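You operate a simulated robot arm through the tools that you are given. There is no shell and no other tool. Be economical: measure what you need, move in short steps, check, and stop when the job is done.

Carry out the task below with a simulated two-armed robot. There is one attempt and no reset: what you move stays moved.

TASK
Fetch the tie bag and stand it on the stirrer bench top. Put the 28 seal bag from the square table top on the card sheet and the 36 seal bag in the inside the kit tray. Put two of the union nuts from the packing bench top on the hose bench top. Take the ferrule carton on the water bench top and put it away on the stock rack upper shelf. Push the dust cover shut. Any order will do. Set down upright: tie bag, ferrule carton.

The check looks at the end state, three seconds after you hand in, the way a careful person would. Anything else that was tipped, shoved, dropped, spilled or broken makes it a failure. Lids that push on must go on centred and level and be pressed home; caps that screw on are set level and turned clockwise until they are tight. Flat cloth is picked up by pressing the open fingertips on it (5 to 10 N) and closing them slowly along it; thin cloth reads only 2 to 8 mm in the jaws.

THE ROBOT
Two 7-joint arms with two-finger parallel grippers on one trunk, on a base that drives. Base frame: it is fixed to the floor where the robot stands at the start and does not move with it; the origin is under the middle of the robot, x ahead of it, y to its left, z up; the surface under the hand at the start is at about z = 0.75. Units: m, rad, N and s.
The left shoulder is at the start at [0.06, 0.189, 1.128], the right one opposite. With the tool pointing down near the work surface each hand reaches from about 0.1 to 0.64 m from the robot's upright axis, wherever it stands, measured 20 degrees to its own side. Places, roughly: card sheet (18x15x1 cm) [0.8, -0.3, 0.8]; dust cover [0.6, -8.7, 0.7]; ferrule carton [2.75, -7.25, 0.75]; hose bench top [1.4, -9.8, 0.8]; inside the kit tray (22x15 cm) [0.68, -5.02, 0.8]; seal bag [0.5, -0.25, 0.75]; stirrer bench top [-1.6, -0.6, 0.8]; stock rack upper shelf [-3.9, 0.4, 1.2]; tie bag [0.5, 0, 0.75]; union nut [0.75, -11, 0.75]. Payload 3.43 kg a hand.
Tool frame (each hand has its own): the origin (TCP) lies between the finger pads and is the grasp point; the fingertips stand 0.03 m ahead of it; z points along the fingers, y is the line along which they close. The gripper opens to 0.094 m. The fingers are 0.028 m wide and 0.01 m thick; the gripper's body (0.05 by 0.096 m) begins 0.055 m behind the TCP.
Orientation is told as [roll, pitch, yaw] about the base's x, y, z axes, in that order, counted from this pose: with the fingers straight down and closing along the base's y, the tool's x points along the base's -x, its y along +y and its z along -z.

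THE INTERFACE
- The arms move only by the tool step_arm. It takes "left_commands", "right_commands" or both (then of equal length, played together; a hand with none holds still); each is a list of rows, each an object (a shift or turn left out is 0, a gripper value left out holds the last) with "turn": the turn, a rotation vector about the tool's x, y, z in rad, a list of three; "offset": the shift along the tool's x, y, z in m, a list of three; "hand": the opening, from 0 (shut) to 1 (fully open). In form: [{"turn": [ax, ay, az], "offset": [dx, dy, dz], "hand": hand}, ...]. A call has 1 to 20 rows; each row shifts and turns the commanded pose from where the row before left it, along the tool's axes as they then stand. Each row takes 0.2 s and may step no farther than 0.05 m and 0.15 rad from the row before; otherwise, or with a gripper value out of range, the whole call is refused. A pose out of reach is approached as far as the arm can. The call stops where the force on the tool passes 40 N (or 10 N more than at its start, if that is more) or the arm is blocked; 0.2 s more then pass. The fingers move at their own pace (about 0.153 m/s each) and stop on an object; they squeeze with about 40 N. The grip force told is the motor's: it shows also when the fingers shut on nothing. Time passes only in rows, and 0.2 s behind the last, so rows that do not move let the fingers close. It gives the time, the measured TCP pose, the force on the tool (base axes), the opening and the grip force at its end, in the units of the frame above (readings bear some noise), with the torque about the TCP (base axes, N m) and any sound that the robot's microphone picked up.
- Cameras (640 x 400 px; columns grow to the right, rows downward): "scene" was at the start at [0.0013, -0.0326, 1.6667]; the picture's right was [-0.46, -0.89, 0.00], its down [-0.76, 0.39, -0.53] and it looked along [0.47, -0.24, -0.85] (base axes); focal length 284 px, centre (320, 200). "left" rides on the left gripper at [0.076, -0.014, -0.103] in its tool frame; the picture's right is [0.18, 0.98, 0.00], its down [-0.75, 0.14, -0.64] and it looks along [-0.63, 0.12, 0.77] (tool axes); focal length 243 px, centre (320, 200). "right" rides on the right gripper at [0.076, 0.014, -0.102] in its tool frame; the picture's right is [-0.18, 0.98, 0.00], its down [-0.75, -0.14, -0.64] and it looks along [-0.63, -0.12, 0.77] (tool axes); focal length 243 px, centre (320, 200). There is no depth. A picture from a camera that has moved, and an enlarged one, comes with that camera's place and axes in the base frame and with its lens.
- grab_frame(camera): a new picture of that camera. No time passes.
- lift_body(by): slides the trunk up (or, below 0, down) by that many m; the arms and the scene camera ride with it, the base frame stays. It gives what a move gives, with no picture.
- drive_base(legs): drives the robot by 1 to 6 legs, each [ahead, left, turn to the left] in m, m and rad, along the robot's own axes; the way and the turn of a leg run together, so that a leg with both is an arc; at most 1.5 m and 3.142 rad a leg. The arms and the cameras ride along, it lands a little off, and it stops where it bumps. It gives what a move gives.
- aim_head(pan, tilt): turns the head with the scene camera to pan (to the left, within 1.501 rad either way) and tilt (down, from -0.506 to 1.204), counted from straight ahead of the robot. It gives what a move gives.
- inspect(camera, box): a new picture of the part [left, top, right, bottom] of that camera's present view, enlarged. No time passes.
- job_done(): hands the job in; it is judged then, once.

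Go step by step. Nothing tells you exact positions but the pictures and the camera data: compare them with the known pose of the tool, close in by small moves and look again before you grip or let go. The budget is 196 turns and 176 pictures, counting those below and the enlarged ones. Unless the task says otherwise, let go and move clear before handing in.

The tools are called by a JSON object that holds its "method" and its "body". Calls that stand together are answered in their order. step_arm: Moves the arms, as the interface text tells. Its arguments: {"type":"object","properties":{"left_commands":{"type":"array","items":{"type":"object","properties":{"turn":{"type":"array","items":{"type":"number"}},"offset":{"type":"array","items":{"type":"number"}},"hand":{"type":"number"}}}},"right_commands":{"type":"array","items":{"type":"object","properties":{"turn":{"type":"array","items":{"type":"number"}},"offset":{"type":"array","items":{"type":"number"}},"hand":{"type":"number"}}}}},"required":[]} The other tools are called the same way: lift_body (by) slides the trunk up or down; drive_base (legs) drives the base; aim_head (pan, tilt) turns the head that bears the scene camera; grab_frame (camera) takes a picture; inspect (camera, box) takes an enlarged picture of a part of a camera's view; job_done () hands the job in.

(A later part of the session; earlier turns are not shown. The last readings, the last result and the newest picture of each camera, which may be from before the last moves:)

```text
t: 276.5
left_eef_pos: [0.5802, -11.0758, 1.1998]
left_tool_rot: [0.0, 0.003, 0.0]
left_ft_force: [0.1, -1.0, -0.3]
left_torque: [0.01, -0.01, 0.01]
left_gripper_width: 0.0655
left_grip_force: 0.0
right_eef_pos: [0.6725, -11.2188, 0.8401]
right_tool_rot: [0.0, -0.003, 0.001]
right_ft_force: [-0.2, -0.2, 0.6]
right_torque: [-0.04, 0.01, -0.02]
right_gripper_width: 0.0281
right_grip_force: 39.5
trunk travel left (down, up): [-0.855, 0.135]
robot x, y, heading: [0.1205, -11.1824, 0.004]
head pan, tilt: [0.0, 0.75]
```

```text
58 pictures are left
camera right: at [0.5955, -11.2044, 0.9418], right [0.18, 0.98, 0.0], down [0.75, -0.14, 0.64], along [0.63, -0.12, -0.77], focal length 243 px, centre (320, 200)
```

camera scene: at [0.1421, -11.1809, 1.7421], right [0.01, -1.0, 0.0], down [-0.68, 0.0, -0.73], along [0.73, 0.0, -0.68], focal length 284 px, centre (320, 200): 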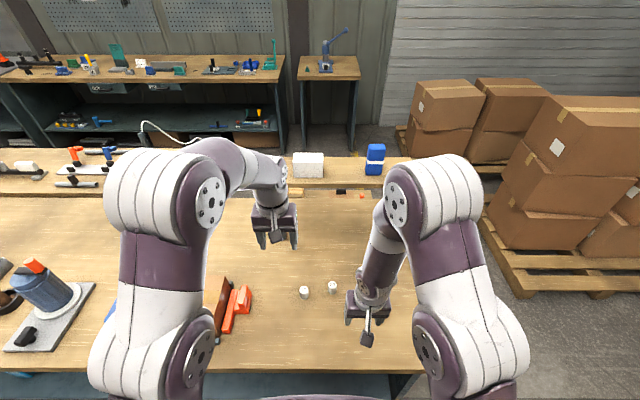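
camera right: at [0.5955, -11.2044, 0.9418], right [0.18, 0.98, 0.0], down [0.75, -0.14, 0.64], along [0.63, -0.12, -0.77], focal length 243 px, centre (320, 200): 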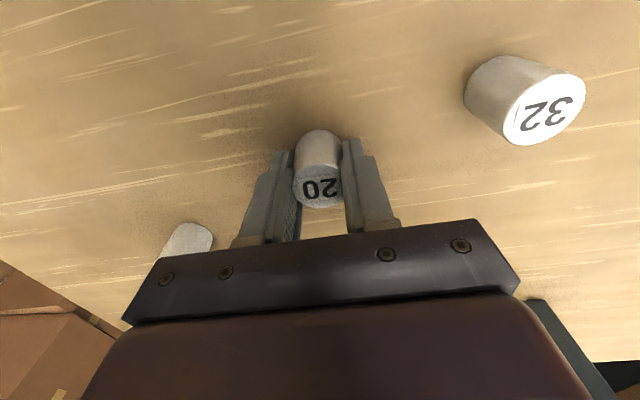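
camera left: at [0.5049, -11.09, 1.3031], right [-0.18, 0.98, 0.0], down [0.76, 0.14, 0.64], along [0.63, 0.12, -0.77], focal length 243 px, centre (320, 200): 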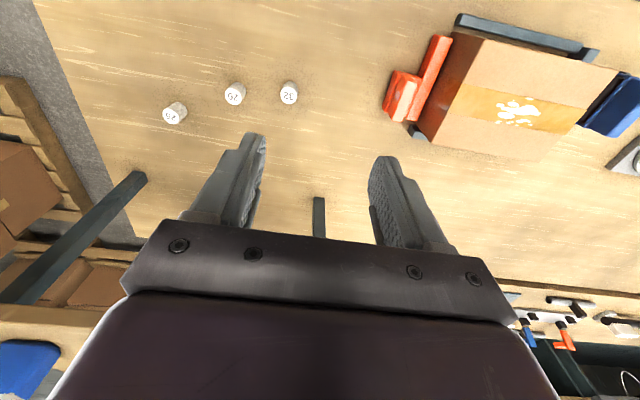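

Nut 20 is held. Lift and retract the right hand, then bring the left hand above nut 32.

{"method": "step_arm", "body": {"right_commands": [{"offset": [0, 0, -0.04]}, {"offset": [0, 0, -0.045]}, {"offset": [0, -0.01, -0.045]}, {"offset": [0.03, -0.015, -0.03]}, {"offset": [0.045, -0.015, 0]}, {"offset": [0.045, -0.015, 0]}, {"offset": [0.045, -0.01, 0]}, {}, {}, {}, {}], "left_commands": [{}, {}, {}, {}, {"offset": [-0.0115, -0.0072, 0.0417], "hand": 0.65}, {"offset": [-0.0115, -0.0072, 0.0417]}, {"offset": [-0.0115, -0.0072, 0.0417]}, {"offset": [-0.0115, -0.0072, 0.0417]}, {"offset": [-0.0115, -0.0072, 0.0417]}, {"offset": [-0.0115, -0.0072, 0.0417]}, {}]}}

{"method": "grab_frame", "body": {"camera": "left"}}

```text
t: 278.9
left_eef_pos: [0.6494, -11.1185, 0.9536]
left_tool_rot: [0.001, 0.003, 0.0]
left_ft_force: [-0.1, 0.1, 0.1]
left_torque: [0.02, 0.05, 0.0]
left_gripper_width: 0.0611
left_grip_force: 0.0
right_eef_pos: [0.5074, -11.2837, 0.9981]
right_tool_rot: [0.001, -0.001, -0.001]
right_ft_force: [-0.4, 0.6, 0.0]
right_torque: [-0.01, -0.03, -0.03]
right_gripper_width: 0.028
right_grip_force: 39.7
trunk travel left (down, up): [-0.855, 0.135]
robot x, y, heading: [0.1175, -11.1749, 0.009]
head pan, tilt: [0.0, 0.75]
```

```text
57 pictures are left
camera left: at [0.574, -11.1316, 1.0549], right [-0.18, 0.98, 0.0], down [0.76, 0.14, 0.64], along [0.63, 0.12, -0.77], focal length 243 px, centre (320, 200)
```

left: 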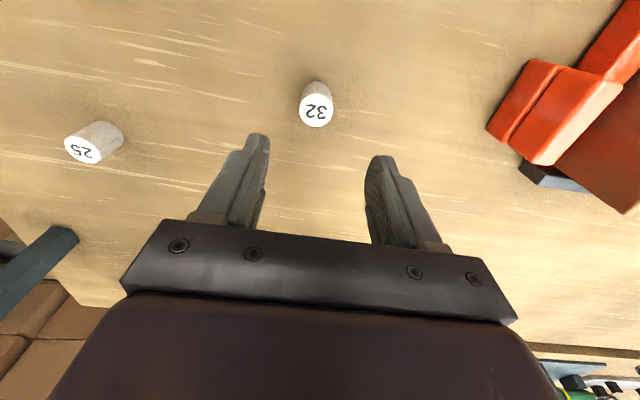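

{"method": "step_arm", "body": {"left_commands": [{"offset": [-0.002, 0, 0.04]}, {"offset": [0, 0, 0.04]}, {"offset": [0, 0, 0.034]}, {"hand": 0}, {"hand": 0}, {"hand": 0}]}}

{"method": "grab_frame", "body": {"camera": "left"}}

```text
t: 280.3
left_eef_pos: [0.6469, -11.1188, 0.8363]
left_tool_rot: [-0.002, 0.006, 0.0]
left_ft_force: [-0.2, 0.0, 0.1]
left_torque: [0.02, -0.02, -0.02]
left_gripper_width: 0.0282
left_grip_force: 40.2
right_eef_pos: [0.5065, -11.284, 0.9987]
right_tool_rot: [-0.001, -0.003, -0.001]
right_ft_force: [0.7, 0.0, 0.3]
right_torque: [-0.02, -0.01, 0.02]
right_gripper_width: 0.0283
right_grip_force: 40.4
trunk travel left (down, up): [-0.855, 0.135]
robot x, y, heading: [0.122, -11.1806, 0.009]
head pan, tilt: [0.0, 0.75]
```

```text
56 pictures are left
camera left: at [0.5728, -11.1332, 0.9385], right [-0.18, 0.98, 0.0], down [0.76, 0.14, 0.64], along [0.63, 0.12, -0.77], focal length 243 px, centre (320, 200)
```

left: 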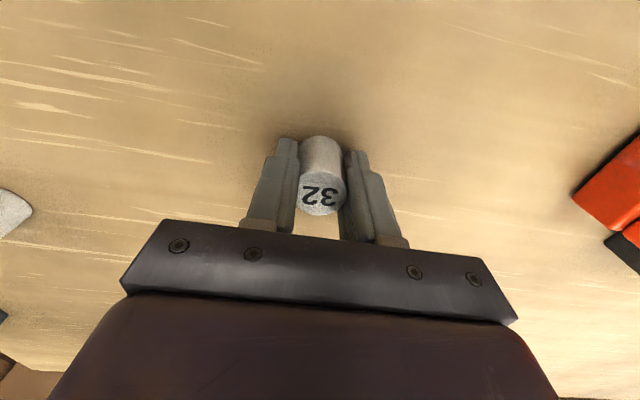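

Both nuts are held. Lift, raise the trunk, and drive back around the bench end into the corridor to reach the hose bench.

{"method": "step_arm", "body": {"left_commands": [{"offset": [0, 0, -0.045]}, {"offset": [0, 0, -0.045]}, {"offset": [0, 0, -0.045]}, {"offset": [0.045, 0.02, -0.02]}, {"offset": [0.045, 0.02, 0]}, {"offset": [0.045, 0.02, 0]}, {}]}}

{"method": "lift_body", "body": {"by": 0.12}}

{"method": "drive_base", "body": {"legs": [[-0.4, 0, -0.009], [0, -0.83, 0], [0, 0, 3.14], [-1.2, 0, 0], [-1.2, 0, 0], [0, -0.9, 0]]}}

{"method": "aim_head", "body": {"pan": -0.7, "tilt": 0.6}}

{"method": "grab_frame", "body": {"camera": "scene"}}

```text
refused: row 4 steps farther than a row can; nothing moved
```

```text
t: 281.8
left_eef_pos: [0.6488, -11.1179, 0.956]
left_tool_rot: [0.0, 0.006, 0.001]
left_ft_force: [-0.5, 0.0, 0.7]
left_torque: [0.02, 0.01, 0.02]
left_gripper_width: 0.0281
left_grip_force: 39.7
right_eef_pos: [0.5073, -11.2834, 1.118]
right_tool_rot: [-0.001, 0.001, 0.0]
right_ft_force: [0.6, 0.7, -0.3]
right_torque: [-0.01, -0.01, 0.0]
right_gripper_width: 0.0283
right_grip_force: 40.2
trunk travel left (down, up): [-0.975, 0.015]
robot x, y, heading: [0.1196, -11.1796, 0.009]
head pan, tilt: [0.0, 0.75]
```

```text
t: 311.4
left_eef_pos: [1.6695, -11.3191, 0.9568]
left_tool_rot: [0.001, 0.004, 3.058]
left_ft_force: [0.5, 0.1, -0.4]
left_torque: [-0.02, 0.0, 0.03]
left_gripper_width: 0.0289
left_grip_force: 39.7
right_eef_pos: [1.8237, -11.1672, 1.1178]
right_tool_rot: [0.0, -0.001, 3.058]
right_ft_force: [0.0, -0.2, -0.1]
right_torque: [0.0, 0.02, 0.0]
right_gripper_width: 0.0283
right_grip_force: 39.9
trunk travel left (down, up): [-0.975, 0.015]
robot x, y, heading: [2.2033, -11.3022, 3.064]
head pan, tilt: [0.0, 0.75]
```

```text
t: 312.4
left_eef_pos: [1.6696, -11.3189, 0.9557]
left_tool_rot: [0.0, 0.005, 3.058]
left_ft_force: [-0.2, 0.0, 0.2]
left_torque: [-0.01, -0.01, 0.04]
left_gripper_width: 0.0286
left_grip_force: 40.5
right_eef_pos: [1.8239, -11.1662, 1.1187]
right_tool_rot: [0.001, -0.001, 3.057]
right_ft_force: [0.4, 0.3, -0.4]
right_torque: [-0.01, 0.03, 0.0]
right_gripper_width: 0.0282
right_grip_force: 39.9
trunk travel left (down, up): [-0.975, 0.015]
robot x, y, heading: [2.2004, -11.3013, 3.065]
head pan, tilt: [-0.7, 0.6]
```

```text
55 pictures are left
camera scene: at [2.1988, -11.2464, 1.8749], right [0.7, 0.71, 0.0], down [0.4, -0.4, -0.82], along [-0.59, 0.58, -0.57], focal length 284 px, centre (320, 200)
```

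scene: 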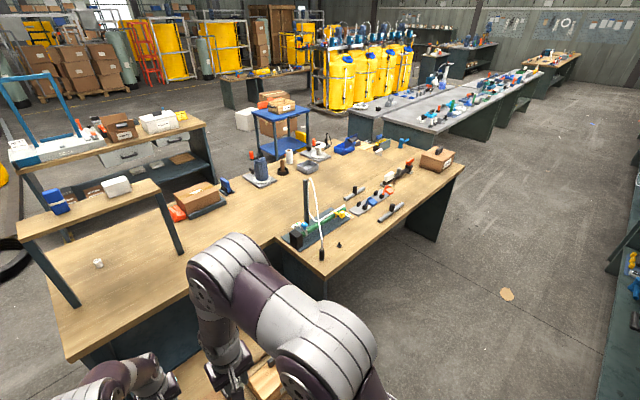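

{"method": "inspect", "body": {"camera": "scene", "box": [270, 130, 490, 280]}}

```text
2.67 times, centred on (380, 205) of scene
camera zoom: at [2.1988, -11.2464, 1.8749], right [0.7, 0.71, 0.0], down [0.4, -0.4, -0.82], along [-0.59, 0.58, -0.57], focal length 757 px, centre (160, 187)
```

zoom: 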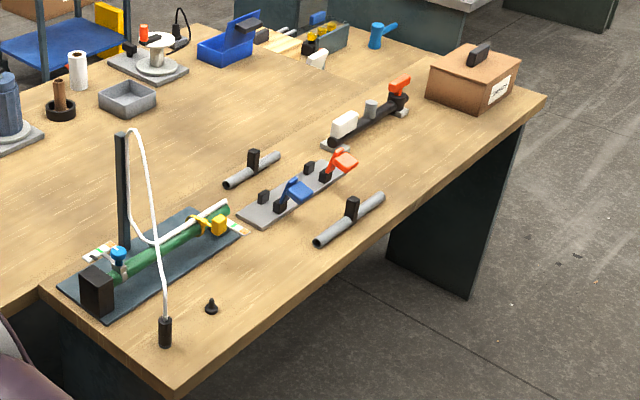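

Two free spots on the hose bench: ≈[1.47,-10.2] (left hand) and ≈[1.48,-9.65] (right hand). I pull the left hand in, square up, and strafe along.

{"method": "step_arm", "body": {"left_commands": [{"offset": [0.02, 0, -0.045]}, {"offset": [0.04, 0.02, -0.02]}, {"offset": [0.045, 0.02, 0]}, {"offset": [0.045, 0.02, 0]}, {}]}}

{"method": "drive_base", "body": {"legs": [[0, 0, 0.077], [0.0, -1.38, 0], [0.3, 0, 0]]}}

{"method": "aim_head", "body": {"pan": 0, "tilt": 0.9}}

{"method": "grab_frame", "body": {"camera": "scene"}}

```text
t: 313.6
left_eef_pos: [1.8128, -11.3928, 1.0226]
left_tool_rot: [0.001, 0.006, 3.058]
left_ft_force: [-0.2, -0.2, 0.0]
left_torque: [0.0, 0.0, 0.0]
left_gripper_width: 0.0283
left_grip_force: 40.1
right_eef_pos: [1.8252, -11.1665, 1.1183]
right_tool_rot: [0.001, -0.002, 3.057]
right_ft_force: [0.2, 0.5, -0.5]
right_torque: [-0.03, 0.02, 0.0]
right_gripper_width: 0.0283
right_grip_force: 39.6
trunk travel left (down, up): [-0.975, 0.015]
robot x, y, heading: [2.2043, -11.3016, 3.068]
head pan, tilt: [-0.7, 0.6]
```

```text
t: 322.6
left_eef_pos: [1.5333, -10.0391, 1.022]
left_tool_rot: [0.0, 0.002, 3.118]
left_ft_force: [0.6, 0.7, -0.7]
left_torque: [-0.02, 0.0, -0.05]
left_gripper_width: 0.0286
left_grip_force: 39.5
right_eef_pos: [1.531, -9.813, 1.1187]
right_tool_rot: [0.0, -0.002, 3.118]
right_ft_force: [-0.8, 0.2, 0.1]
right_torque: [0.0, 0.02, 0.0]
right_gripper_width: 0.0281
right_grip_force: 39.7
trunk travel left (down, up): [-0.975, 0.015]
robot x, y, heading: [1.9161, -9.923, 3.121]
head pan, tilt: [-0.7, 0.6]
```

```text
t: 323.7
left_eef_pos: [1.5314, -10.039, 1.0214]
left_tool_rot: [0.001, 0.004, 3.12]
left_ft_force: [0.1, 0.4, 0.4]
left_torque: [-0.03, 0.0, 0.0]
left_gripper_width: 0.0285
left_grip_force: 40.0
right_eef_pos: [1.5293, -9.8145, 1.1183]
right_tool_rot: [0.0, -0.001, 3.121]
right_ft_force: [0.1, -1.0, -0.6]
right_torque: [0.0, -0.03, 0.0]
right_gripper_width: 0.0283
right_grip_force: 39.5
trunk travel left (down, up): [-0.975, 0.015]
robot x, y, heading: [1.912, -9.9253, 3.126]
head pan, tilt: [0.0, 0.901]
```

```text
53 pictures are left
camera scene: at [1.9, -9.9263, 1.8501], right [0.02, 1.0, 0.0], down [0.78, -0.01, -0.62], along [-0.62, 0.01, -0.78], focal length 284 px, centre (320, 200)
```

scene: 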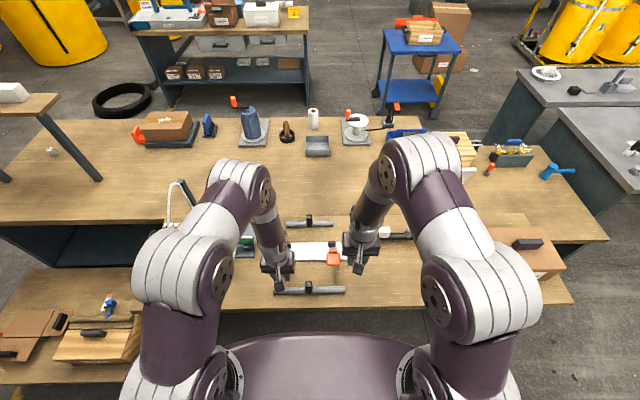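

{"method": "step_arm", "body": {"left_commands": [{"offset": [-0.01, 0.04, 0]}, {"offset": [-0.01, 0.04, 0]}, {"offset": [-0.01, 0.04, 0]}, {"offset": [-0.01, 0.035, 0]}, {}, {}], "right_commands": [{"offset": [-0.01, -0.044, 0.01]}, {"offset": [-0.01, -0.044, 0.02]}, {"offset": [-0.01, -0.044, 0.02]}, {"offset": [-0.01, -0.044, 0.02]}, {"offset": [0, -0.039, 0.02]}, {}]}}

{"method": "grab_frame", "body": {"camera": "left"}}

{"method": "grab_frame", "body": {"camera": "right"}}

```text
t: 325.1
left_eef_pos: [1.4887, -10.1936, 1.0186]
left_tool_rot: [0.001, 0.005, 3.12]
left_ft_force: [0.3, -0.2, -0.6]
left_torque: [0.0, -0.01, 0.0]
left_gripper_width: 0.0284
left_grip_force: 40.3
right_eef_pos: [1.493, -9.5974, 1.0289]
right_tool_rot: [0.0, -0.004, 3.12]
right_ft_force: [0.0, -0.3, 0.2]
right_torque: [-0.02, 0.0, -0.01]
right_gripper_width: 0.0283
right_grip_force: 40.2
trunk travel left (down, up): [-0.975, 0.015]
robot x, y, heading: [1.9157, -9.9257, 3.126]
head pan, tilt: [0.0, 0.901]
```

```text
52 pictures are left
camera left: at [1.5654, -10.1814, 1.1222], right [0.16, -0.99, 0.0], down [-0.76, -0.12, 0.64], along [-0.63, -0.1, -0.77], focal length 243 px, centre (320, 200)
```

left: 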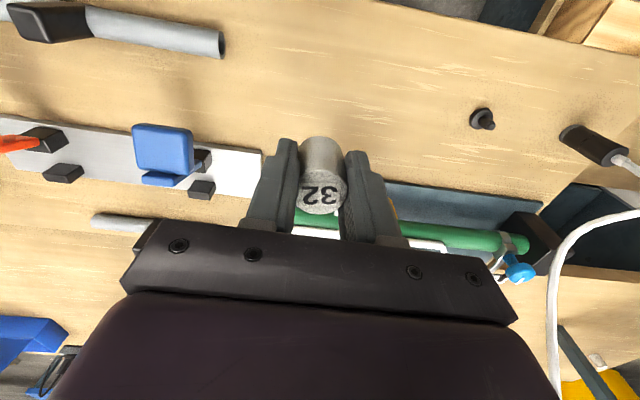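

```text
51 pictures are left
camera right: at [1.5695, -9.6127, 1.1319], right [-0.2, -0.98, 0.0], down [-0.75, 0.16, 0.64], along [-0.63, 0.13, -0.77], focal length 243 px, centre (320, 200)
```

right: 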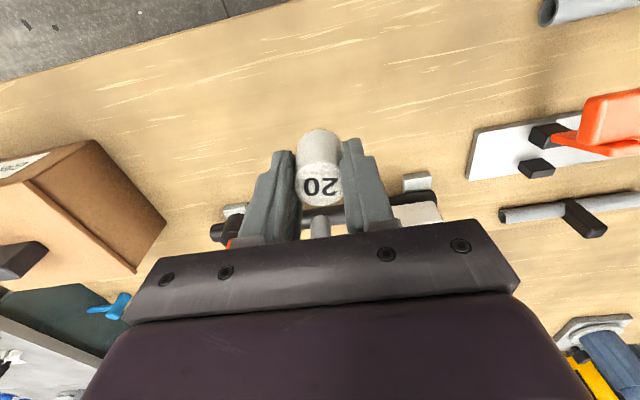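

Both landing spots are bare wood. Lower both hands to just above the top.

{"method": "step_arm", "body": {"left_commands": [{"offset": [0, 0, 0.04]}, {"offset": [0, 0, 0.04]}, {"offset": [0, 0, 0.04]}, {"offset": [0, 0, 0.035]}, {"offset": [0, 0, 0.01]}, {}], "right_commands": [{"offset": [0, 0, 0.04]}, {"offset": [0, 0, 0.04]}, {"offset": [0, 0, 0.04]}, {"offset": [0, 0, 0.04]}, {"offset": [0, 0, 0.012]}, {}]}}

{"method": "grab_frame", "body": {"camera": "left"}}

```text
t: 326.5
left_eef_pos: [1.4899, -10.1954, 0.8558]
left_tool_rot: [0.0, -0.002, 3.119]
left_ft_force: [-0.4, -1.5, 9.9]
left_torque: [-0.06, -0.05, -0.01]
left_gripper_width: 0.0283
left_grip_force: 40.2
right_eef_pos: [1.4938, -9.5971, 0.8608]
right_tool_rot: [-0.004, -0.01, 3.12]
right_ft_force: [-1.8, 1.0, 31.6]
right_torque: [0.01, 0.05, 0.01]
right_gripper_width: 0.0282
right_grip_force: 40.5
trunk travel left (down, up): [-0.975, 0.015]
robot x, y, heading: [1.9128, -9.925, 3.128]
head pan, tilt: [0.0, 0.901]
```

```text
50 pictures are left
camera left: at [1.5666, -10.1824, 0.9592], right [0.16, -0.99, 0.0], down [-0.76, -0.12, 0.64], along [-0.63, -0.1, -0.77], focal length 243 px, centre (320, 200)
```

left: 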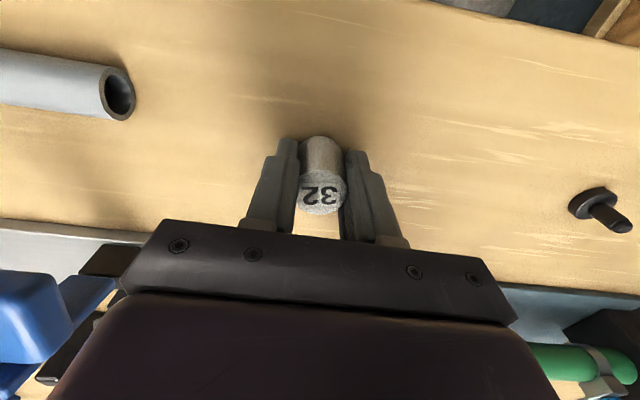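

Both nuts touch the bench. Release and rise.

{"method": "step_arm", "body": {"left_commands": [{"offset": [0, 0, -0.001]}, {"hand": 0.55}, {"hand": 0.55}, {"offset": [0, 0, -0.03]}, {"offset": [0, 0, -0.04]}, {"offset": [0, 0, -0.045]}, {"offset": [0, 0, -0.045]}, {}], "right_commands": [{"offset": [0, 0, -0.003]}, {"hand": 0.55}, {"hand": 0.55}, {"offset": [0, 0, -0.03]}, {"offset": [0, 0, -0.04]}, {"offset": [0, 0, -0.045]}, {"offset": [0, 0, -0.045]}, {}]}}

{"method": "grab_frame", "body": {"camera": "left"}}

{"method": "grab_frame", "body": {"camera": "right"}}

```text
t: 328.3
left_eef_pos: [1.4892, -10.1942, 1.017]
left_tool_rot: [-0.001, 0.005, 3.12]
left_ft_force: [-0.4, 0.3, -0.8]
left_torque: [-0.02, -0.01, -0.03]
left_gripper_width: 0.0518
left_grip_force: 0.1
right_eef_pos: [1.493, -9.5994, 1.018]
right_tool_rot: [0.001, -0.002, 3.123]
right_ft_force: [-0.4, -0.2, -0.2]
right_torque: [0.04, 0.0, 0.0]
right_gripper_width: 0.0516
right_grip_force: 0.1
trunk travel left (down, up): [-0.975, 0.015]
robot x, y, heading: [1.9165, -9.9252, 3.125]
head pan, tilt: [0.0, 0.901]
```

```text
49 pictures are left
camera left: at [1.5647, -10.1824, 1.12], right [0.16, -0.99, 0.0], down [-0.76, -0.12, 0.64], along [-0.63, -0.1, -0.77], focal length 243 px, centre (320, 200)
```

left: 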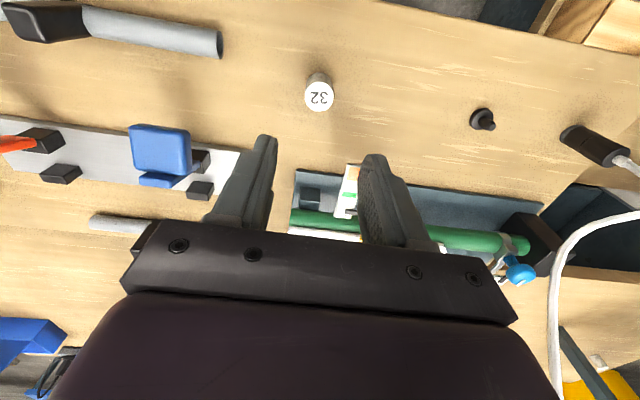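

```text
48 pictures are left
camera right: at [1.5688, -9.6129, 1.1215], right [-0.2, -0.98, 0.0], down [-0.75, 0.16, 0.64], along [-0.63, 0.13, -0.77], focal length 243 px, centre (320, 200)
```

right: 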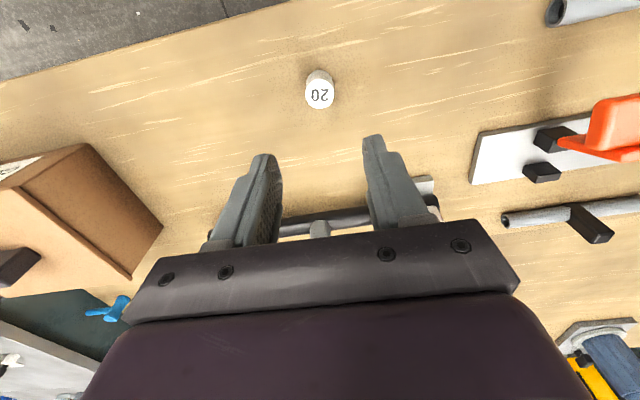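

Both nuts stand on the hose bench. Next: the ferrule carton. I drive up the corridor and face the water bench.

{"method": "drive_base", "body": {"legs": [[-0.15, 0, 0], [0, 0, -1.555], [1.5, 0, 0], [1.05, 0.18, 0], [0, 0, -1.57]]}}

{"method": "aim_head", "body": {"pan": 0, "tilt": 0.75}}

{"method": "grab_frame", "body": {"camera": "scene"}}

```text
t: 349.4
left_eef_pos: [2.2813, -7.0711, 1.0172]
left_tool_rot: [-0.001, 0.005, 0.02]
left_ft_force: [0.1, 0.1, -0.3]
left_torque: [-0.02, 0.01, -0.02]
left_gripper_width: 0.0519
left_grip_force: 0.1
right_eef_pos: [2.301, -7.6653, 1.0186]
right_tool_rot: [0.001, -0.001, 0.021]
right_ft_force: [0.3, -0.2, 0.2]
right_torque: [0.0, 0.01, -0.01]
right_gripper_width: 0.0517
right_grip_force: 0.1
trunk travel left (down, up): [-0.975, 0.015]
robot x, y, heading: [1.8656, -7.3577, 0.028]
head pan, tilt: [0.0, 0.901]
```

```text
t: 350.1
left_eef_pos: [2.2811, -7.0702, 1.0182]
left_tool_rot: [0.0, 0.005, 0.022]
left_ft_force: [0.9, -0.5, -0.8]
left_torque: [0.02, -0.03, 0.0]
left_gripper_width: 0.0517
left_grip_force: 0.1
right_eef_pos: [2.301, -7.6669, 1.0169]
right_tool_rot: [0.001, -0.003, 0.021]
right_ft_force: [0.1, 0.2, -0.3]
right_torque: [-0.02, 0.0, -0.01]
right_gripper_width: 0.0519
right_grip_force: 0.0
trunk travel left (down, up): [-0.975, 0.015]
robot x, y, heading: [1.8628, -7.3574, 0.025]
head pan, tilt: [0.0, 0.75]
```

```text
47 pictures are left
camera scene: at [1.8893, -7.358, 1.862], right [0.03, -1.0, 0.0], down [-0.68, -0.02, -0.73], along [0.73, 0.02, -0.68], focal length 284 px, centre (320, 200)
```

scene: 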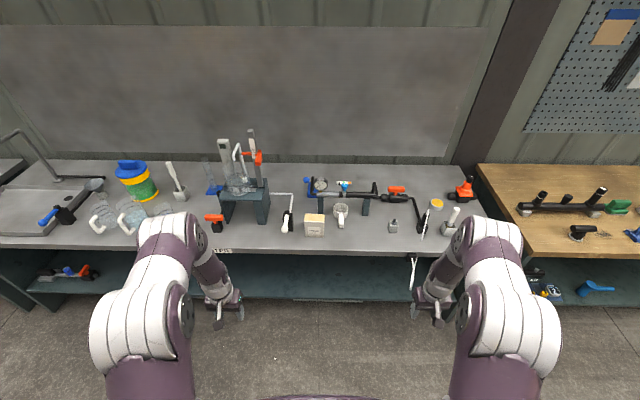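

{"method": "inspect", "body": {"camera": "scene", "box": [260, 165, 380, 255]}}

```text
4.44 times, centred on (320, 210) of scene
camera zoom: at [1.8893, -7.358, 1.862], right [0.03, -1.0, 0.0], down [-0.68, -0.02, -0.73], along [0.73, 0.02, -0.68], focal length 1261 px, centre (320, 156)
```

zoom: 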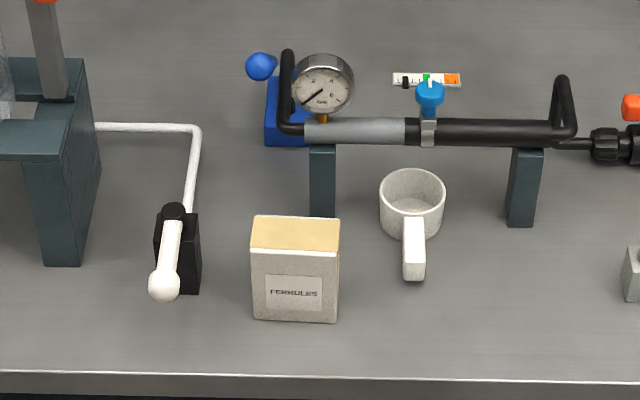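

Carton ≈ 8.7 × 4.5 × 10.6 cm at ≈[2.748,-7.31], bench top ≈0.85, front edge ≈2.65. I yaw the left hand by 90° to grip across its depth, tuck the right hand, then drive up.

{"method": "step_arm", "body": {"left_commands": [{"offset": [0.03, -0.038, -0.01]}, {"offset": [0.03, -0.038, -0.01]}, {"offset": [0.03, -0.038, -0.01]}, {"offset": [0, -0.038, -0.01]}, {"offset": [0, -0.038, -0.01]}, {"turn": [0, 0, -0.15]}, {"turn": [0, 0, -0.15]}, {"turn": [0, 0, -0.15]}, {"turn": [0, 0, -0.15]}, {"turn": [0, 0, -0.15]}, {"turn": [0, 0, -0.15]}, {"turn": [0, 0, -0.15]}, {"turn": [0, 0, -0.15]}, {"turn": [0, 0, -0.15]}, {"turn": [0, 0, -0.15]}, {"turn": [0, 0, -0.07], "hand": 0.8}, {}], "right_commands": [{"offset": [0.035, 0, -0.03]}, {"offset": [0.035, 0, -0.03]}, {"offset": [0.035, 0, -0.02]}, {}, {}, {}, {}, {}, {}, {}, {}, {}, {}, {}, {}, {}, {}]}}

{"method": "drive_base", "body": {"legs": [[0.5, -0.03, -0.025]]}}

{"method": "grab_frame", "body": {"camera": "left"}}

{"method": "grab_frame", "body": {"camera": "scene"}}

```text
t: 353.7
left_eef_pos: [2.195, -7.2618, 1.0667]
left_tool_rot: [0.005, 0.001, 1.591]
left_ft_force: [0.7, -0.4, 0.3]
left_torque: [0.02, -0.02, 0.0]
left_gripper_width: 0.0753
left_grip_force: 0.0
right_eef_pos: [2.1953, -7.6681, 1.0968]
right_tool_rot: [0.0, -0.001, 0.02]
right_ft_force: [-0.3, -0.4, -0.2]
right_torque: [0.02, -0.01, -0.01]
right_gripper_width: 0.0519
right_grip_force: 0.0
trunk travel left (down, up): [-0.975, 0.015]
robot x, y, heading: [1.866, -7.3579, 0.031]
head pan, tilt: [0.0, 0.75]
```

```text
t: 356.6
left_eef_pos: [2.6951, -7.2904, 1.0678]
left_tool_rot: [0.003, -0.001, 1.566]
left_ft_force: [-0.1, -0.7, 0.1]
left_torque: [-0.03, 0.01, 0.0]
left_gripper_width: 0.0749
left_grip_force: 0.1
right_eef_pos: [2.6859, -7.6972, 1.0978]
right_tool_rot: [-0.001, -0.002, -0.004]
right_ft_force: [-0.1, -0.5, 0.3]
right_torque: [0.04, -0.01, -0.03]
right_gripper_width: 0.0517
right_grip_force: 0.0
trunk travel left (down, up): [-0.975, 0.015]
robot x, y, heading: [2.3638, -7.3777, 0.004]
head pan, tilt: [0.0, 0.75]
```

```text
45 pictures are left
camera left: at [2.7092, -7.3688, 1.1699], right [-0.98, -0.18, 0.0], down [-0.13, 0.75, 0.64], along [-0.12, 0.63, -0.77], focal length 243 px, centre (320, 200)
```

left: 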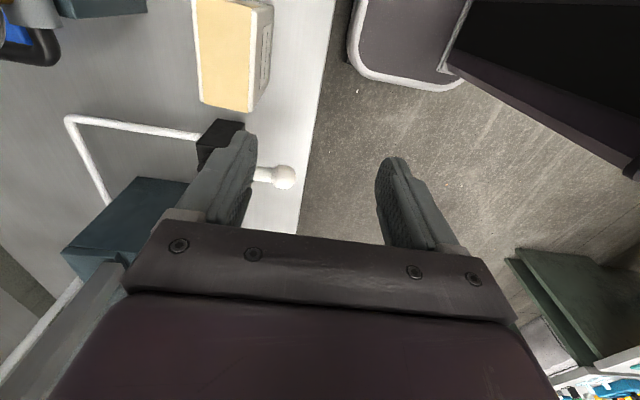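

```text
44 pictures are left
camera scene: at [2.3865, -7.3806, 1.8621], right [0.0, -1.0, 0.0], down [-0.68, 0.0, -0.73], along [0.73, 0.0, -0.68], focal length 284 px, centre (320, 200)
```

scene: 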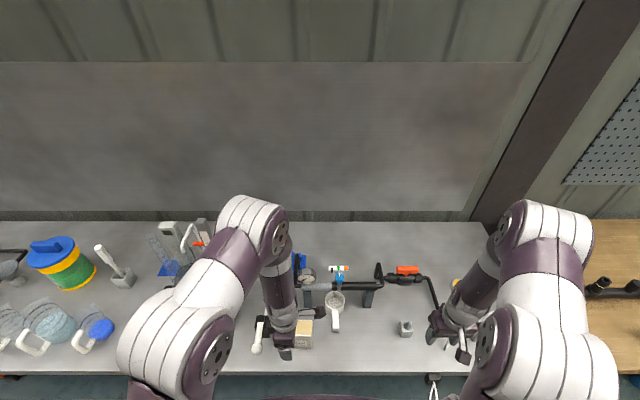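

Refined: carton centre ≈[2.785,-7.31], top ≈0.921, bench ≈0.81. I move above it and check.

{"method": "step_arm", "body": {"left_commands": [{"offset": [0.01, -0.045, 0.01]}, {"offset": [0.01, -0.045, 0.01]}, {"offset": [0, 0, 0.04]}, {}]}}

{"method": "grab_frame", "body": {"camera": "left"}}

{"method": "inspect", "body": {"camera": "scene", "box": [230, 240, 390, 370]}}

```text
t: 357.6
left_eef_pos: [2.778, -7.3157, 1.0084]
left_tool_rot: [0.007, -0.002, 1.566]
left_ft_force: [0.4, -0.4, -0.3]
left_torque: [0.02, 0.04, 0.01]
left_gripper_width: 0.0751
left_grip_force: 0.0
left hand out of reach, approached as far as the arm can: row 1
right_eef_pos: [2.6878, -7.6971, 1.0966]
right_tool_rot: [0.001, 0.001, -0.004]
right_ft_force: [-0.4, 0.5, -0.2]
right_torque: [0.04, -0.01, -0.02]
right_gripper_width: 0.0515
right_grip_force: 0.0
trunk travel left (down, up): [-0.975, 0.015]
robot x, y, heading: [2.368, -7.3801, 0.005]
head pan, tilt: [0.0, 0.75]
```

```text
43 pictures are left
camera left: at [2.7927, -7.3911, 1.1102], right [-0.98, -0.18, 0.01], down [-0.13, 0.75, 0.64], along [-0.12, 0.63, -0.77], focal length 243 px, centre (320, 200)
```

left: 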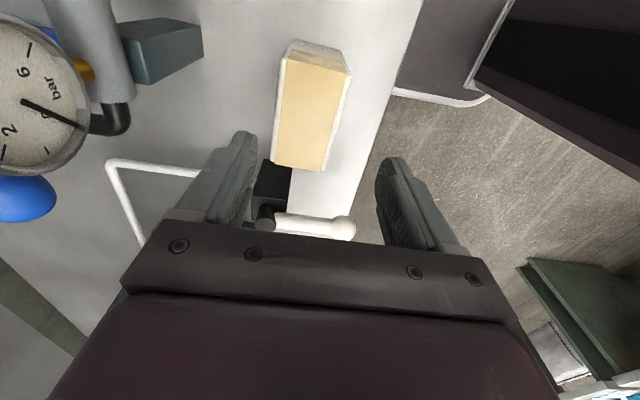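

```text
3.08 times, centred on (310, 305) of scene
camera zoom: at [2.3886, -7.3809, 1.862], right [0.0, -1.0, 0.0], down [-0.68, 0.0, -0.73], along [0.73, 0.0, -0.68], focal length 873 px, centre (351, -123)
```

zoom: 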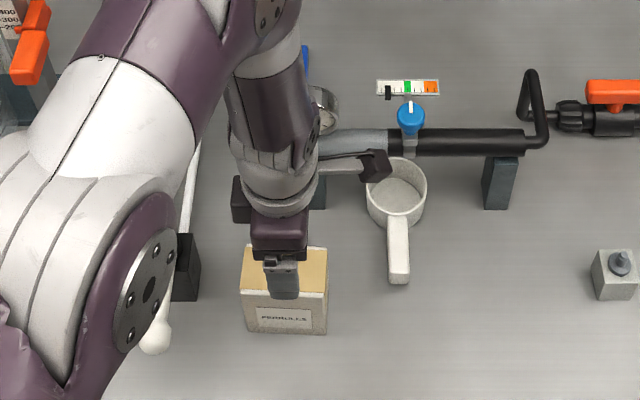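

Centre confirmed at [2.788,-7.311]. Final alignment, descend, grip.

{"method": "step_arm", "body": {"left_commands": [{"offset": [-0.004, -0.01, 0.03]}, {"offset": [0, 0, 0.04]}, {"offset": [0, 0, 0.04]}, {"offset": [0, 0, 0.02]}, {"hand": 0}, {"hand": 0}, {"hand": 0}]}}

{"method": "grab_frame", "body": {"camera": "left"}}

```text
t: 359.2
left_eef_pos: [2.7876, -7.3074, 0.8802]
left_tool_rot: [0.004, 0.0, 1.567]
left_ft_force: [0.9, 1.8, 4.5]
left_torque: [-0.01, -0.25, 0.01]
left_gripper_width: 0.0594
left_grip_force: 40.1
right_eef_pos: [2.6871, -7.6977, 1.0972]
right_tool_rot: [0.001, -0.002, -0.002]
right_ft_force: [-0.3, -1.3, 0.0]
right_torque: [-0.01, -0.03, 0.01]
right_gripper_width: 0.0518
right_grip_force: 0.1
trunk travel left (down, up): [-0.975, 0.015]
robot x, y, heading: [2.3665, -7.3853, 0.0]
head pan, tilt: [0.0, 0.75]
```

```text
41 pictures are left
camera left: at [2.802, -7.3852, 0.9817], right [-0.98, -0.18, 0.0], down [-0.13, 0.75, 0.64], along [-0.12, 0.63, -0.77], focal length 243 px, centre (320, 200)
```

left: 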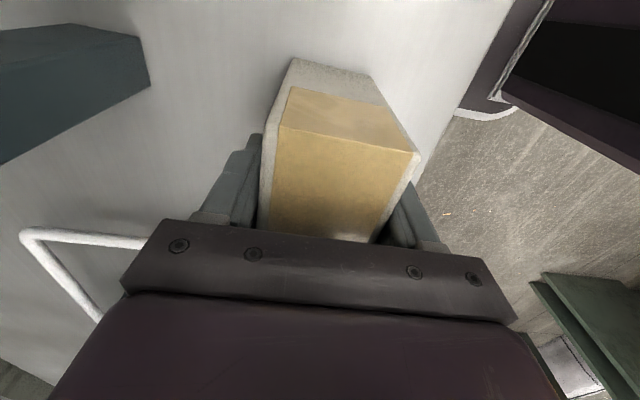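

Gripped (5.9 cm). Lift and check.

{"method": "step_arm", "body": {"left_commands": [{"offset": [0, 0, -0.02]}, {"offset": [0, 0, -0.04]}, {"offset": [0, 0, -0.04]}, {"offset": [0, 0, -0.04]}, {"offset": [0, 0.03, -0.035]}, {"offset": [0, 0.03, -0.01]}, {}]}}

{"method": "grab_frame", "body": {"camera": "scene"}}

```text
t: 360.8
left_eef_pos: [2.7295, -7.3063, 1.0662]
left_tool_rot: [0.006, 0.0, 1.564]
left_ft_force: [0.1, 0.2, -2.4]
left_torque: [-0.01, 0.04, 0.01]
left_gripper_width: 0.0594
left_grip_force: 39.7
right_eef_pos: [2.6881, -7.697, 1.0974]
right_tool_rot: [-0.001, -0.001, -0.003]
right_ft_force: [1.0, 0.4, -0.1]
right_torque: [0.03, 0.02, 0.02]
right_gripper_width: 0.0516
right_grip_force: 0.0
trunk travel left (down, up): [-0.975, 0.015]
robot x, y, heading: [2.3672, -7.3809, 0.001]
head pan, tilt: [0.0, 0.75]
```

```text
40 pictures are left
camera scene: at [2.3903, -7.3805, 1.862], right [0.0, -1.0, 0.0], down [-0.68, 0.0, -0.73], along [0.73, 0.0, -0.68], focal length 284 px, centre (320, 200)
```

scene: 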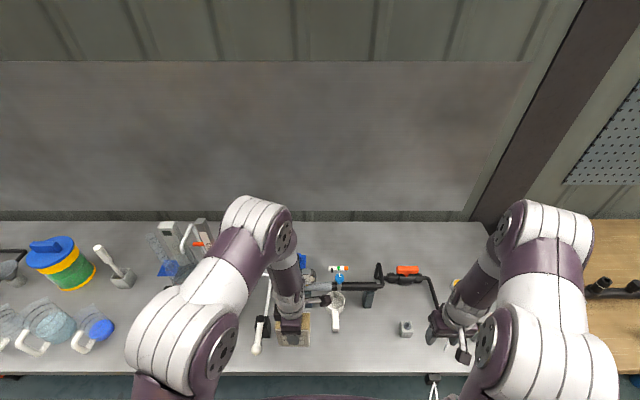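

Carton is held. I drive back: up the corridor, through the passage at y≈-3.2, then toward the stock rack area.

{"method": "drive_base", "body": {"legs": [[-0.65, 0, 0], [0, 0, 1.57], [1.5, 0, 0], [1.5, 0, 0], [1.15, 0, 0], [0, 0, 1.57]]}}

{"method": "drive_base", "body": {"legs": [[1.5, 0, 0], [0.6, 0, 0], [0, -1.0, 0]]}}

{"method": "aim_head", "body": {"pan": 0.1, "tilt": 0.5}}

{"method": "grab_frame", "body": {"camera": "scene"}}

```text
t: 391.5
left_eef_pos: [1.2681, -3.3606, 1.0656]
left_tool_rot: [0.005, 0.0, -1.51]
left_ft_force: [-0.6, 0.2, -2.2]
left_torque: [0.02, -0.01, -0.01]
left_gripper_width: 0.0592
left_grip_force: 40.2
right_eef_pos: [1.2818, -2.9677, 1.0972]
right_tool_rot: [0.001, -0.001, -3.082]
right_ft_force: [0.2, -0.2, -0.6]
right_torque: [0.02, 0.0, 0.01]
right_gripper_width: 0.052
right_grip_force: 0.1
trunk travel left (down, up): [-0.975, 0.015]
robot x, y, heading: [1.6264, -3.2652, -3.08]
head pan, tilt: [0.0, 0.75]
```

```text
t: 406.9
left_eef_pos: [-0.9223, -2.4905, 1.0664]
left_tool_rot: [0.006, -0.001, -1.508]
left_ft_force: [0.3, 0.0, -1.9]
left_torque: [0.03, 0.01, 0.0]
left_gripper_width: 0.059
left_grip_force: 40.1
right_eef_pos: [-0.9083, -2.0974, 1.0984]
right_tool_rot: [0.0, 0.001, -3.077]
right_ft_force: [0.8, 0.7, -0.2]
right_torque: [0.03, -0.01, -0.01]
right_gripper_width: 0.0518
right_grip_force: 0.0
trunk travel left (down, up): [-0.975, 0.015]
robot x, y, heading: [-0.5673, -2.3941, -3.071]
head pan, tilt: [0.0, 0.75]
```

```text
t: 407.7
left_eef_pos: [-0.9237, -2.4897, 1.0663]
left_tool_rot: [0.006, -0.002, -1.511]
left_ft_force: [0.1, -0.3, -3.0]
left_torque: [0.01, -0.02, -0.02]
left_gripper_width: 0.059
left_grip_force: 39.4
right_eef_pos: [-0.9082, -2.0971, 1.0984]
right_tool_rot: [-0.001, 0.0, -3.076]
right_ft_force: [0.4, 0.4, -0.3]
right_torque: [0.05, 0.01, -0.02]
right_gripper_width: 0.0518
right_grip_force: 0.0
trunk travel left (down, up): [-0.975, 0.015]
robot x, y, heading: [-0.5665, -2.3948, -3.074]
head pan, tilt: [0.099, 0.499]
```

```text
39 pictures are left
camera scene: at [-0.5967, -2.4048, 1.8839], right [-0.17, 0.99, 0.0], down [0.47, 0.08, -0.88], along [-0.86, -0.15, -0.48], focal length 284 px, centre (320, 200)
```

scene: 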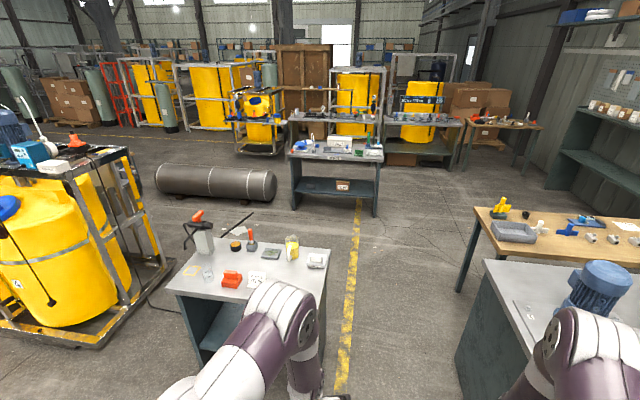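

The gap between the benches is y≈-2.57…-1.78; I drive through its middle and then face the rack.

{"method": "drive_base", "body": {"legs": [[0, 0, -0.068], [0, -0.22, 0], [1.5, 0, 0], [1.15, 0, 0], [0, 0, -1.57]]}}

{"method": "aim_head", "body": {"pan": 0, "tilt": 0.4}}

{"method": "grab_frame", "body": {"camera": "scene"}}

```text
t: 425.9
left_eef_pos: [-3.2661, -1.7524, 1.0662]
left_tool_rot: [0.005, 0.0, -3.139]
left_ft_force: [-0.9, 0.2, -2.9]
left_torque: [0.01, 0.0, -0.02]
left_gripper_width: 0.059
left_grip_force: 39.7
right_eef_pos: [-2.8746, -1.7896, 1.0975]
right_tool_rot: [0.0, 0.0, 1.575]
right_ft_force: [0.1, -0.5, -0.4]
right_torque: [0.01, 0.02, 0.0]
right_gripper_width: 0.0515
right_grip_force: 0.0
trunk travel left (down, up): [-0.975, 0.015]
robot x, y, heading: [-3.1887, -2.1115, 1.584]
head pan, tilt: [0.099, 0.499]
```

```text
t: 426.6
left_eef_pos: [-3.2664, -1.752, 1.0656]
left_tool_rot: [0.006, 0.001, -3.137]
left_ft_force: [-0.1, -0.1, -2.7]
left_torque: [0.0, 0.01, 0.04]
left_gripper_width: 0.059
left_grip_force: 39.8
right_eef_pos: [-2.8752, -1.7889, 1.0971]
right_tool_rot: [0.001, 0.002, 1.575]
right_ft_force: [0.1, 0.5, -0.1]
right_torque: [-0.03, -0.03, -0.02]
right_gripper_width: 0.0519
right_grip_force: 0.1
trunk travel left (down, up): [-0.975, 0.015]
robot x, y, heading: [-3.1894, -2.1144, 1.584]
head pan, tilt: [0.0, 0.4]
```

```text
38 pictures are left
camera scene: at [-3.19, -2.0823, 1.8931], right [1.0, 0.01, 0.0], down [0.0, -0.39, -0.92], along [-0.01, 0.92, -0.39], focal length 284 px, centre (320, 200)
```

scene: 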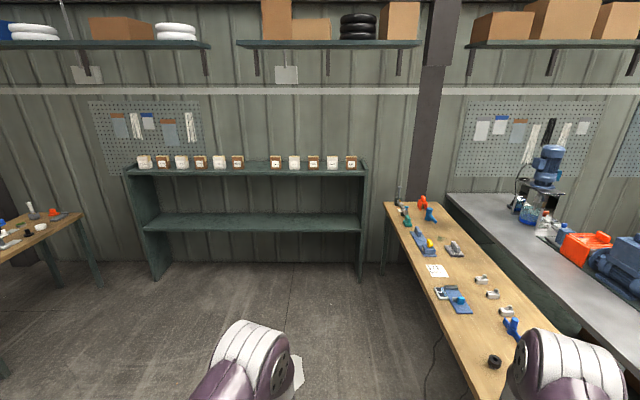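

The stock rack has a row of cartons on its upper shelf with a gap near x≈-3.79 — a good slot. I raise the carton, strafe and approach.

{"method": "step_arm", "body": {"left_commands": [{"offset": [0, 0, -0.045]}, {"offset": [0, 0, -0.045]}, {"offset": [0, 0, -0.045]}, {"offset": [0, 0, -0.045]}, {"offset": [0, 0, -0.045]}, {}]}}

{"method": "drive_base", "body": {"legs": [[0, 0.52, -0.013], [1.45, 0, 0]]}}

{"method": "aim_head", "body": {"pan": 0.1, "tilt": 0.6}}

{"method": "grab_frame", "body": {"camera": "scene"}}

```text
t: 427.9
left_eef_pos: [-3.2654, -1.7526, 1.2924]
left_tool_rot: [0.006, 0.001, -3.139]
left_ft_force: [0.7, 0.1, -3.2]
left_torque: [-0.03, 0.0, -0.01]
left_gripper_width: 0.0587
left_grip_force: 40.1
right_eef_pos: [-2.8752, -1.7892, 1.0985]
right_tool_rot: [0.001, -0.001, 1.575]
right_ft_force: [-0.4, 0.3, -0.4]
right_torque: [-0.04, -0.02, 0.0]
right_gripper_width: 0.0518
right_grip_force: 0.1
trunk travel left (down, up): [-0.975, 0.015]
robot x, y, heading: [-3.1898, -2.1124, 1.577]
head pan, tilt: [0.0, 0.4]
```

```text
t: 430.2
left_eef_pos: [-3.5981, -1.7651, 1.2922]
left_tool_rot: [0.004, -0.003, -2.971]
left_ft_force: [0.4, -0.3, -2.5]
left_torque: [0.02, 0.03, -0.01]
left_gripper_width: 0.0594
left_grip_force: 39.8
right_eef_pos: [-3.2058, -1.7374, 1.0986]
right_tool_rot: [0.003, -0.003, 1.742]
right_ft_force: [0.1, -0.1, -1.0]
right_torque: [0.02, 0.02, 0.02]
right_gripper_width: 0.0516
right_grip_force: 0.1
trunk travel left (down, up): [-0.975, 0.015]
robot x, y, heading: [-3.4644, -2.1054, 1.751]
head pan, tilt: [0.0, 0.4]
stopped in leg 1: the robot was blocked; the commanded pose is now the measured one
```

```text
t: 430.9
left_eef_pos: [-3.5985, -1.7626, 1.2917]
left_tool_rot: [0.005, -0.003, -2.972]
left_ft_force: [-0.1, -0.2, -2.4]
left_torque: [0.02, -0.02, 0.04]
left_gripper_width: 0.0587
left_grip_force: 40.1
right_eef_pos: [-3.2082, -1.7343, 1.0982]
right_tool_rot: [-0.001, -0.003, 1.744]
right_ft_force: [-1.0, -0.9, -0.8]
right_torque: [0.01, 0.01, 0.01]
right_gripper_width: 0.0515
right_grip_force: 0.0
trunk travel left (down, up): [-0.975, 0.015]
robot x, y, heading: [-3.4615, -2.1064, 1.748]
head pan, tilt: [0.099, 0.6]
```

```text
37 pictures are left
camera scene: at [-3.4788, -2.0806, 1.8749], right [0.96, 0.27, 0.0], down [0.15, -0.54, -0.83], along [-0.23, 0.79, -0.56], focal length 284 px, centre (320, 200)
```

scene: 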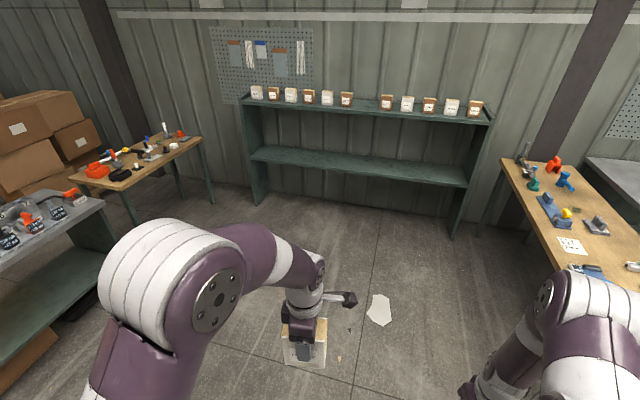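

The base bumped the corner of a bench on the left. I pull straight ahead away from it, square up, then continue toward the rack; first a check that nothing on that bench moved.

{"method": "inspect", "body": {"camera": "scene", "box": [0, 120, 220, 300]}}

{"method": "drive_base", "body": {"legs": [[0.6, 0, 0], [0, 0, -0.177], [1.1, 0.13, 0]]}}

{"method": "grab_frame", "body": {"camera": "scene"}}

```text
2.22 times, centred on (110, 210) of scene
camera zoom: at [-3.4788, -2.0806, 1.8749], right [0.96, 0.27, 0.0], down [0.15, -0.54, -0.83], along [-0.23, 0.79, -0.56], focal length 630 px, centre (787, 178)
```

zoom: 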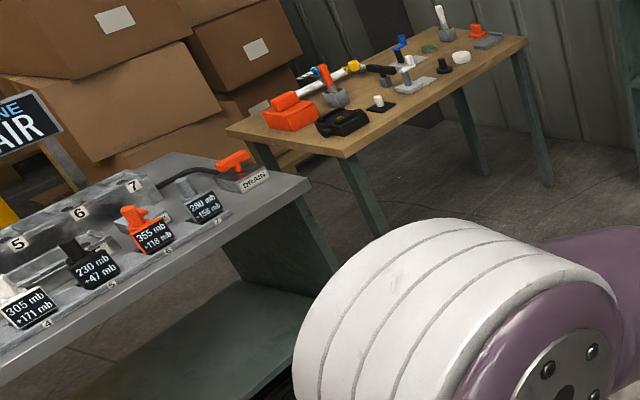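

```text
t: 440.2
left_eef_pos: [-3.7738, -0.0714, 1.2907]
left_tool_rot: [0.007, -0.003, 3.134]
left_ft_force: [0.5, 0.0, -2.4]
left_torque: [0.0, -0.02, -0.02]
left_gripper_width: 0.0591
left_grip_force: 39.9
right_eef_pos: [-3.3826, -0.112, 1.097]
right_tool_rot: [0.0, -0.001, 1.565]
right_ft_force: [-1.0, -0.2, -0.6]
right_torque: [-0.04, 0.02, -0.01]
right_gripper_width: 0.0515
right_grip_force: 0.0
trunk travel left (down, up): [-0.975, 0.015]
robot x, y, heading: [-3.6987, -0.431, 1.568]
head pan, tilt: [0.099, 0.6]
```

```text
35 pictures are left
camera scene: at [-3.7097, -0.4063, 1.8749], right [0.99, 0.1, 0.0], down [0.06, -0.56, -0.83], along [-0.08, 0.82, -0.56], focal length 284 px, centre (320, 200)
```

scene: 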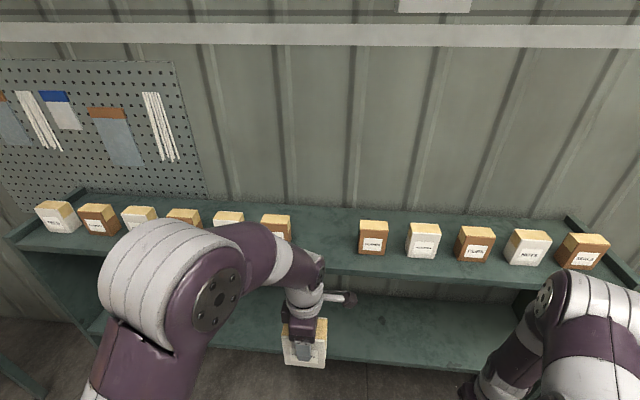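

Shelf top z≈1.156, front y≈0.244; the gap spans x −3.88…−3.64. I raise the right hand above the shelf, then drive in part way.

{"method": "step_arm", "body": {"right_commands": [{"offset": [0, 0, -0.045]}, {"offset": [0, 0, -0.045]}, {"offset": [0, 0, -0.045]}, {"offset": [0, 0, -0.045]}, {"offset": [0, 0, -0.045]}, {"offset": [0.02, 0, -0.01]}, {}], "left_commands": [{"offset": [0, 0, -0.02]}, {}, {}, {}, {}, {}, {}]}}

{"method": "drive_base", "body": {"legs": [[0.25, 0, 0]]}}

{"method": "grab_frame", "body": {"camera": "scene"}}

{"method": "grab_frame", "body": {"camera": "left"}}

```text
t: 441.8
left_eef_pos: [-3.7733, -0.0708, 1.3119]
left_tool_rot: [0.003, 0.0, 3.136]
left_ft_force: [-1.1, -0.2, -2.4]
left_torque: [-0.01, -0.01, 0.01]
left_gripper_width: 0.0591
left_grip_force: 40.0
right_eef_pos: [-3.3824, -0.1319, 1.3344]
right_tool_rot: [-0.002, 0.002, 1.565]
right_ft_force: [0.3, 0.9, -0.5]
right_torque: [0.01, -0.02, -0.01]
right_gripper_width: 0.0516
right_grip_force: 0.1
trunk travel left (down, up): [-0.975, 0.015]
robot x, y, heading: [-3.6985, -0.4305, 1.573]
head pan, tilt: [0.099, 0.6]
```

```text
t: 443.6
left_eef_pos: [-3.7734, 0.1796, 1.3125]
left_tool_rot: [0.005, -0.002, 3.135]
left_ft_force: [0.5, -0.8, -2.0]
left_torque: [0.0, 0.01, 0.0]
left_gripper_width: 0.0588
left_grip_force: 39.9
right_eef_pos: [-3.3836, 0.1171, 1.3344]
right_tool_rot: [0.001, -0.003, 1.568]
right_ft_force: [1.0, 0.0, 0.1]
right_torque: [0.01, 0.0, -0.02]
right_gripper_width: 0.0516
right_grip_force: 0.1
trunk travel left (down, up): [-0.975, 0.015]
robot x, y, heading: [-3.7021, -0.1805, 1.575]
head pan, tilt: [0.099, 0.6]
```

```text
34 pictures are left
camera scene: at [-3.71, -0.1566, 1.875], right [0.99, 0.1, 0.0], down [0.06, -0.56, -0.83], along [-0.08, 0.82, -0.56], focal length 284 px, centre (320, 200)
```

scene: 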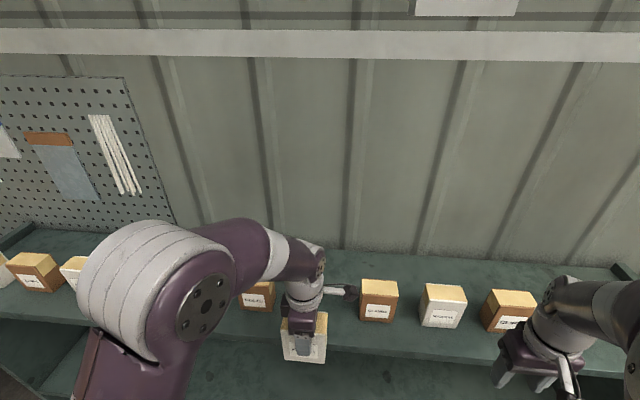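

```text
33 pictures are left
camera left: at [-3.6968, 0.1928, 1.4149], right [0.18, -0.98, 0.0], down [-0.75, -0.13, 0.64], along [-0.63, -0.12, -0.77], focal length 243 px, centre (320, 200)
```

left: 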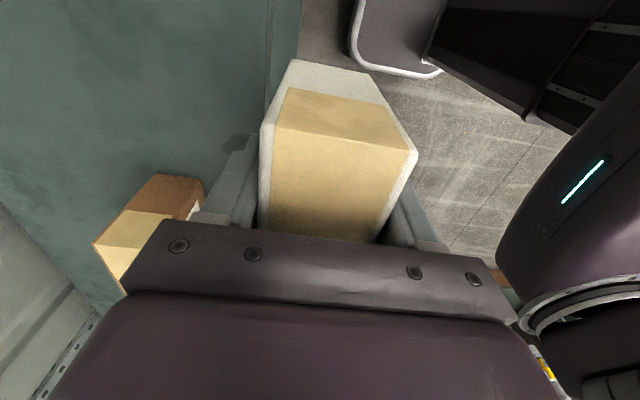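

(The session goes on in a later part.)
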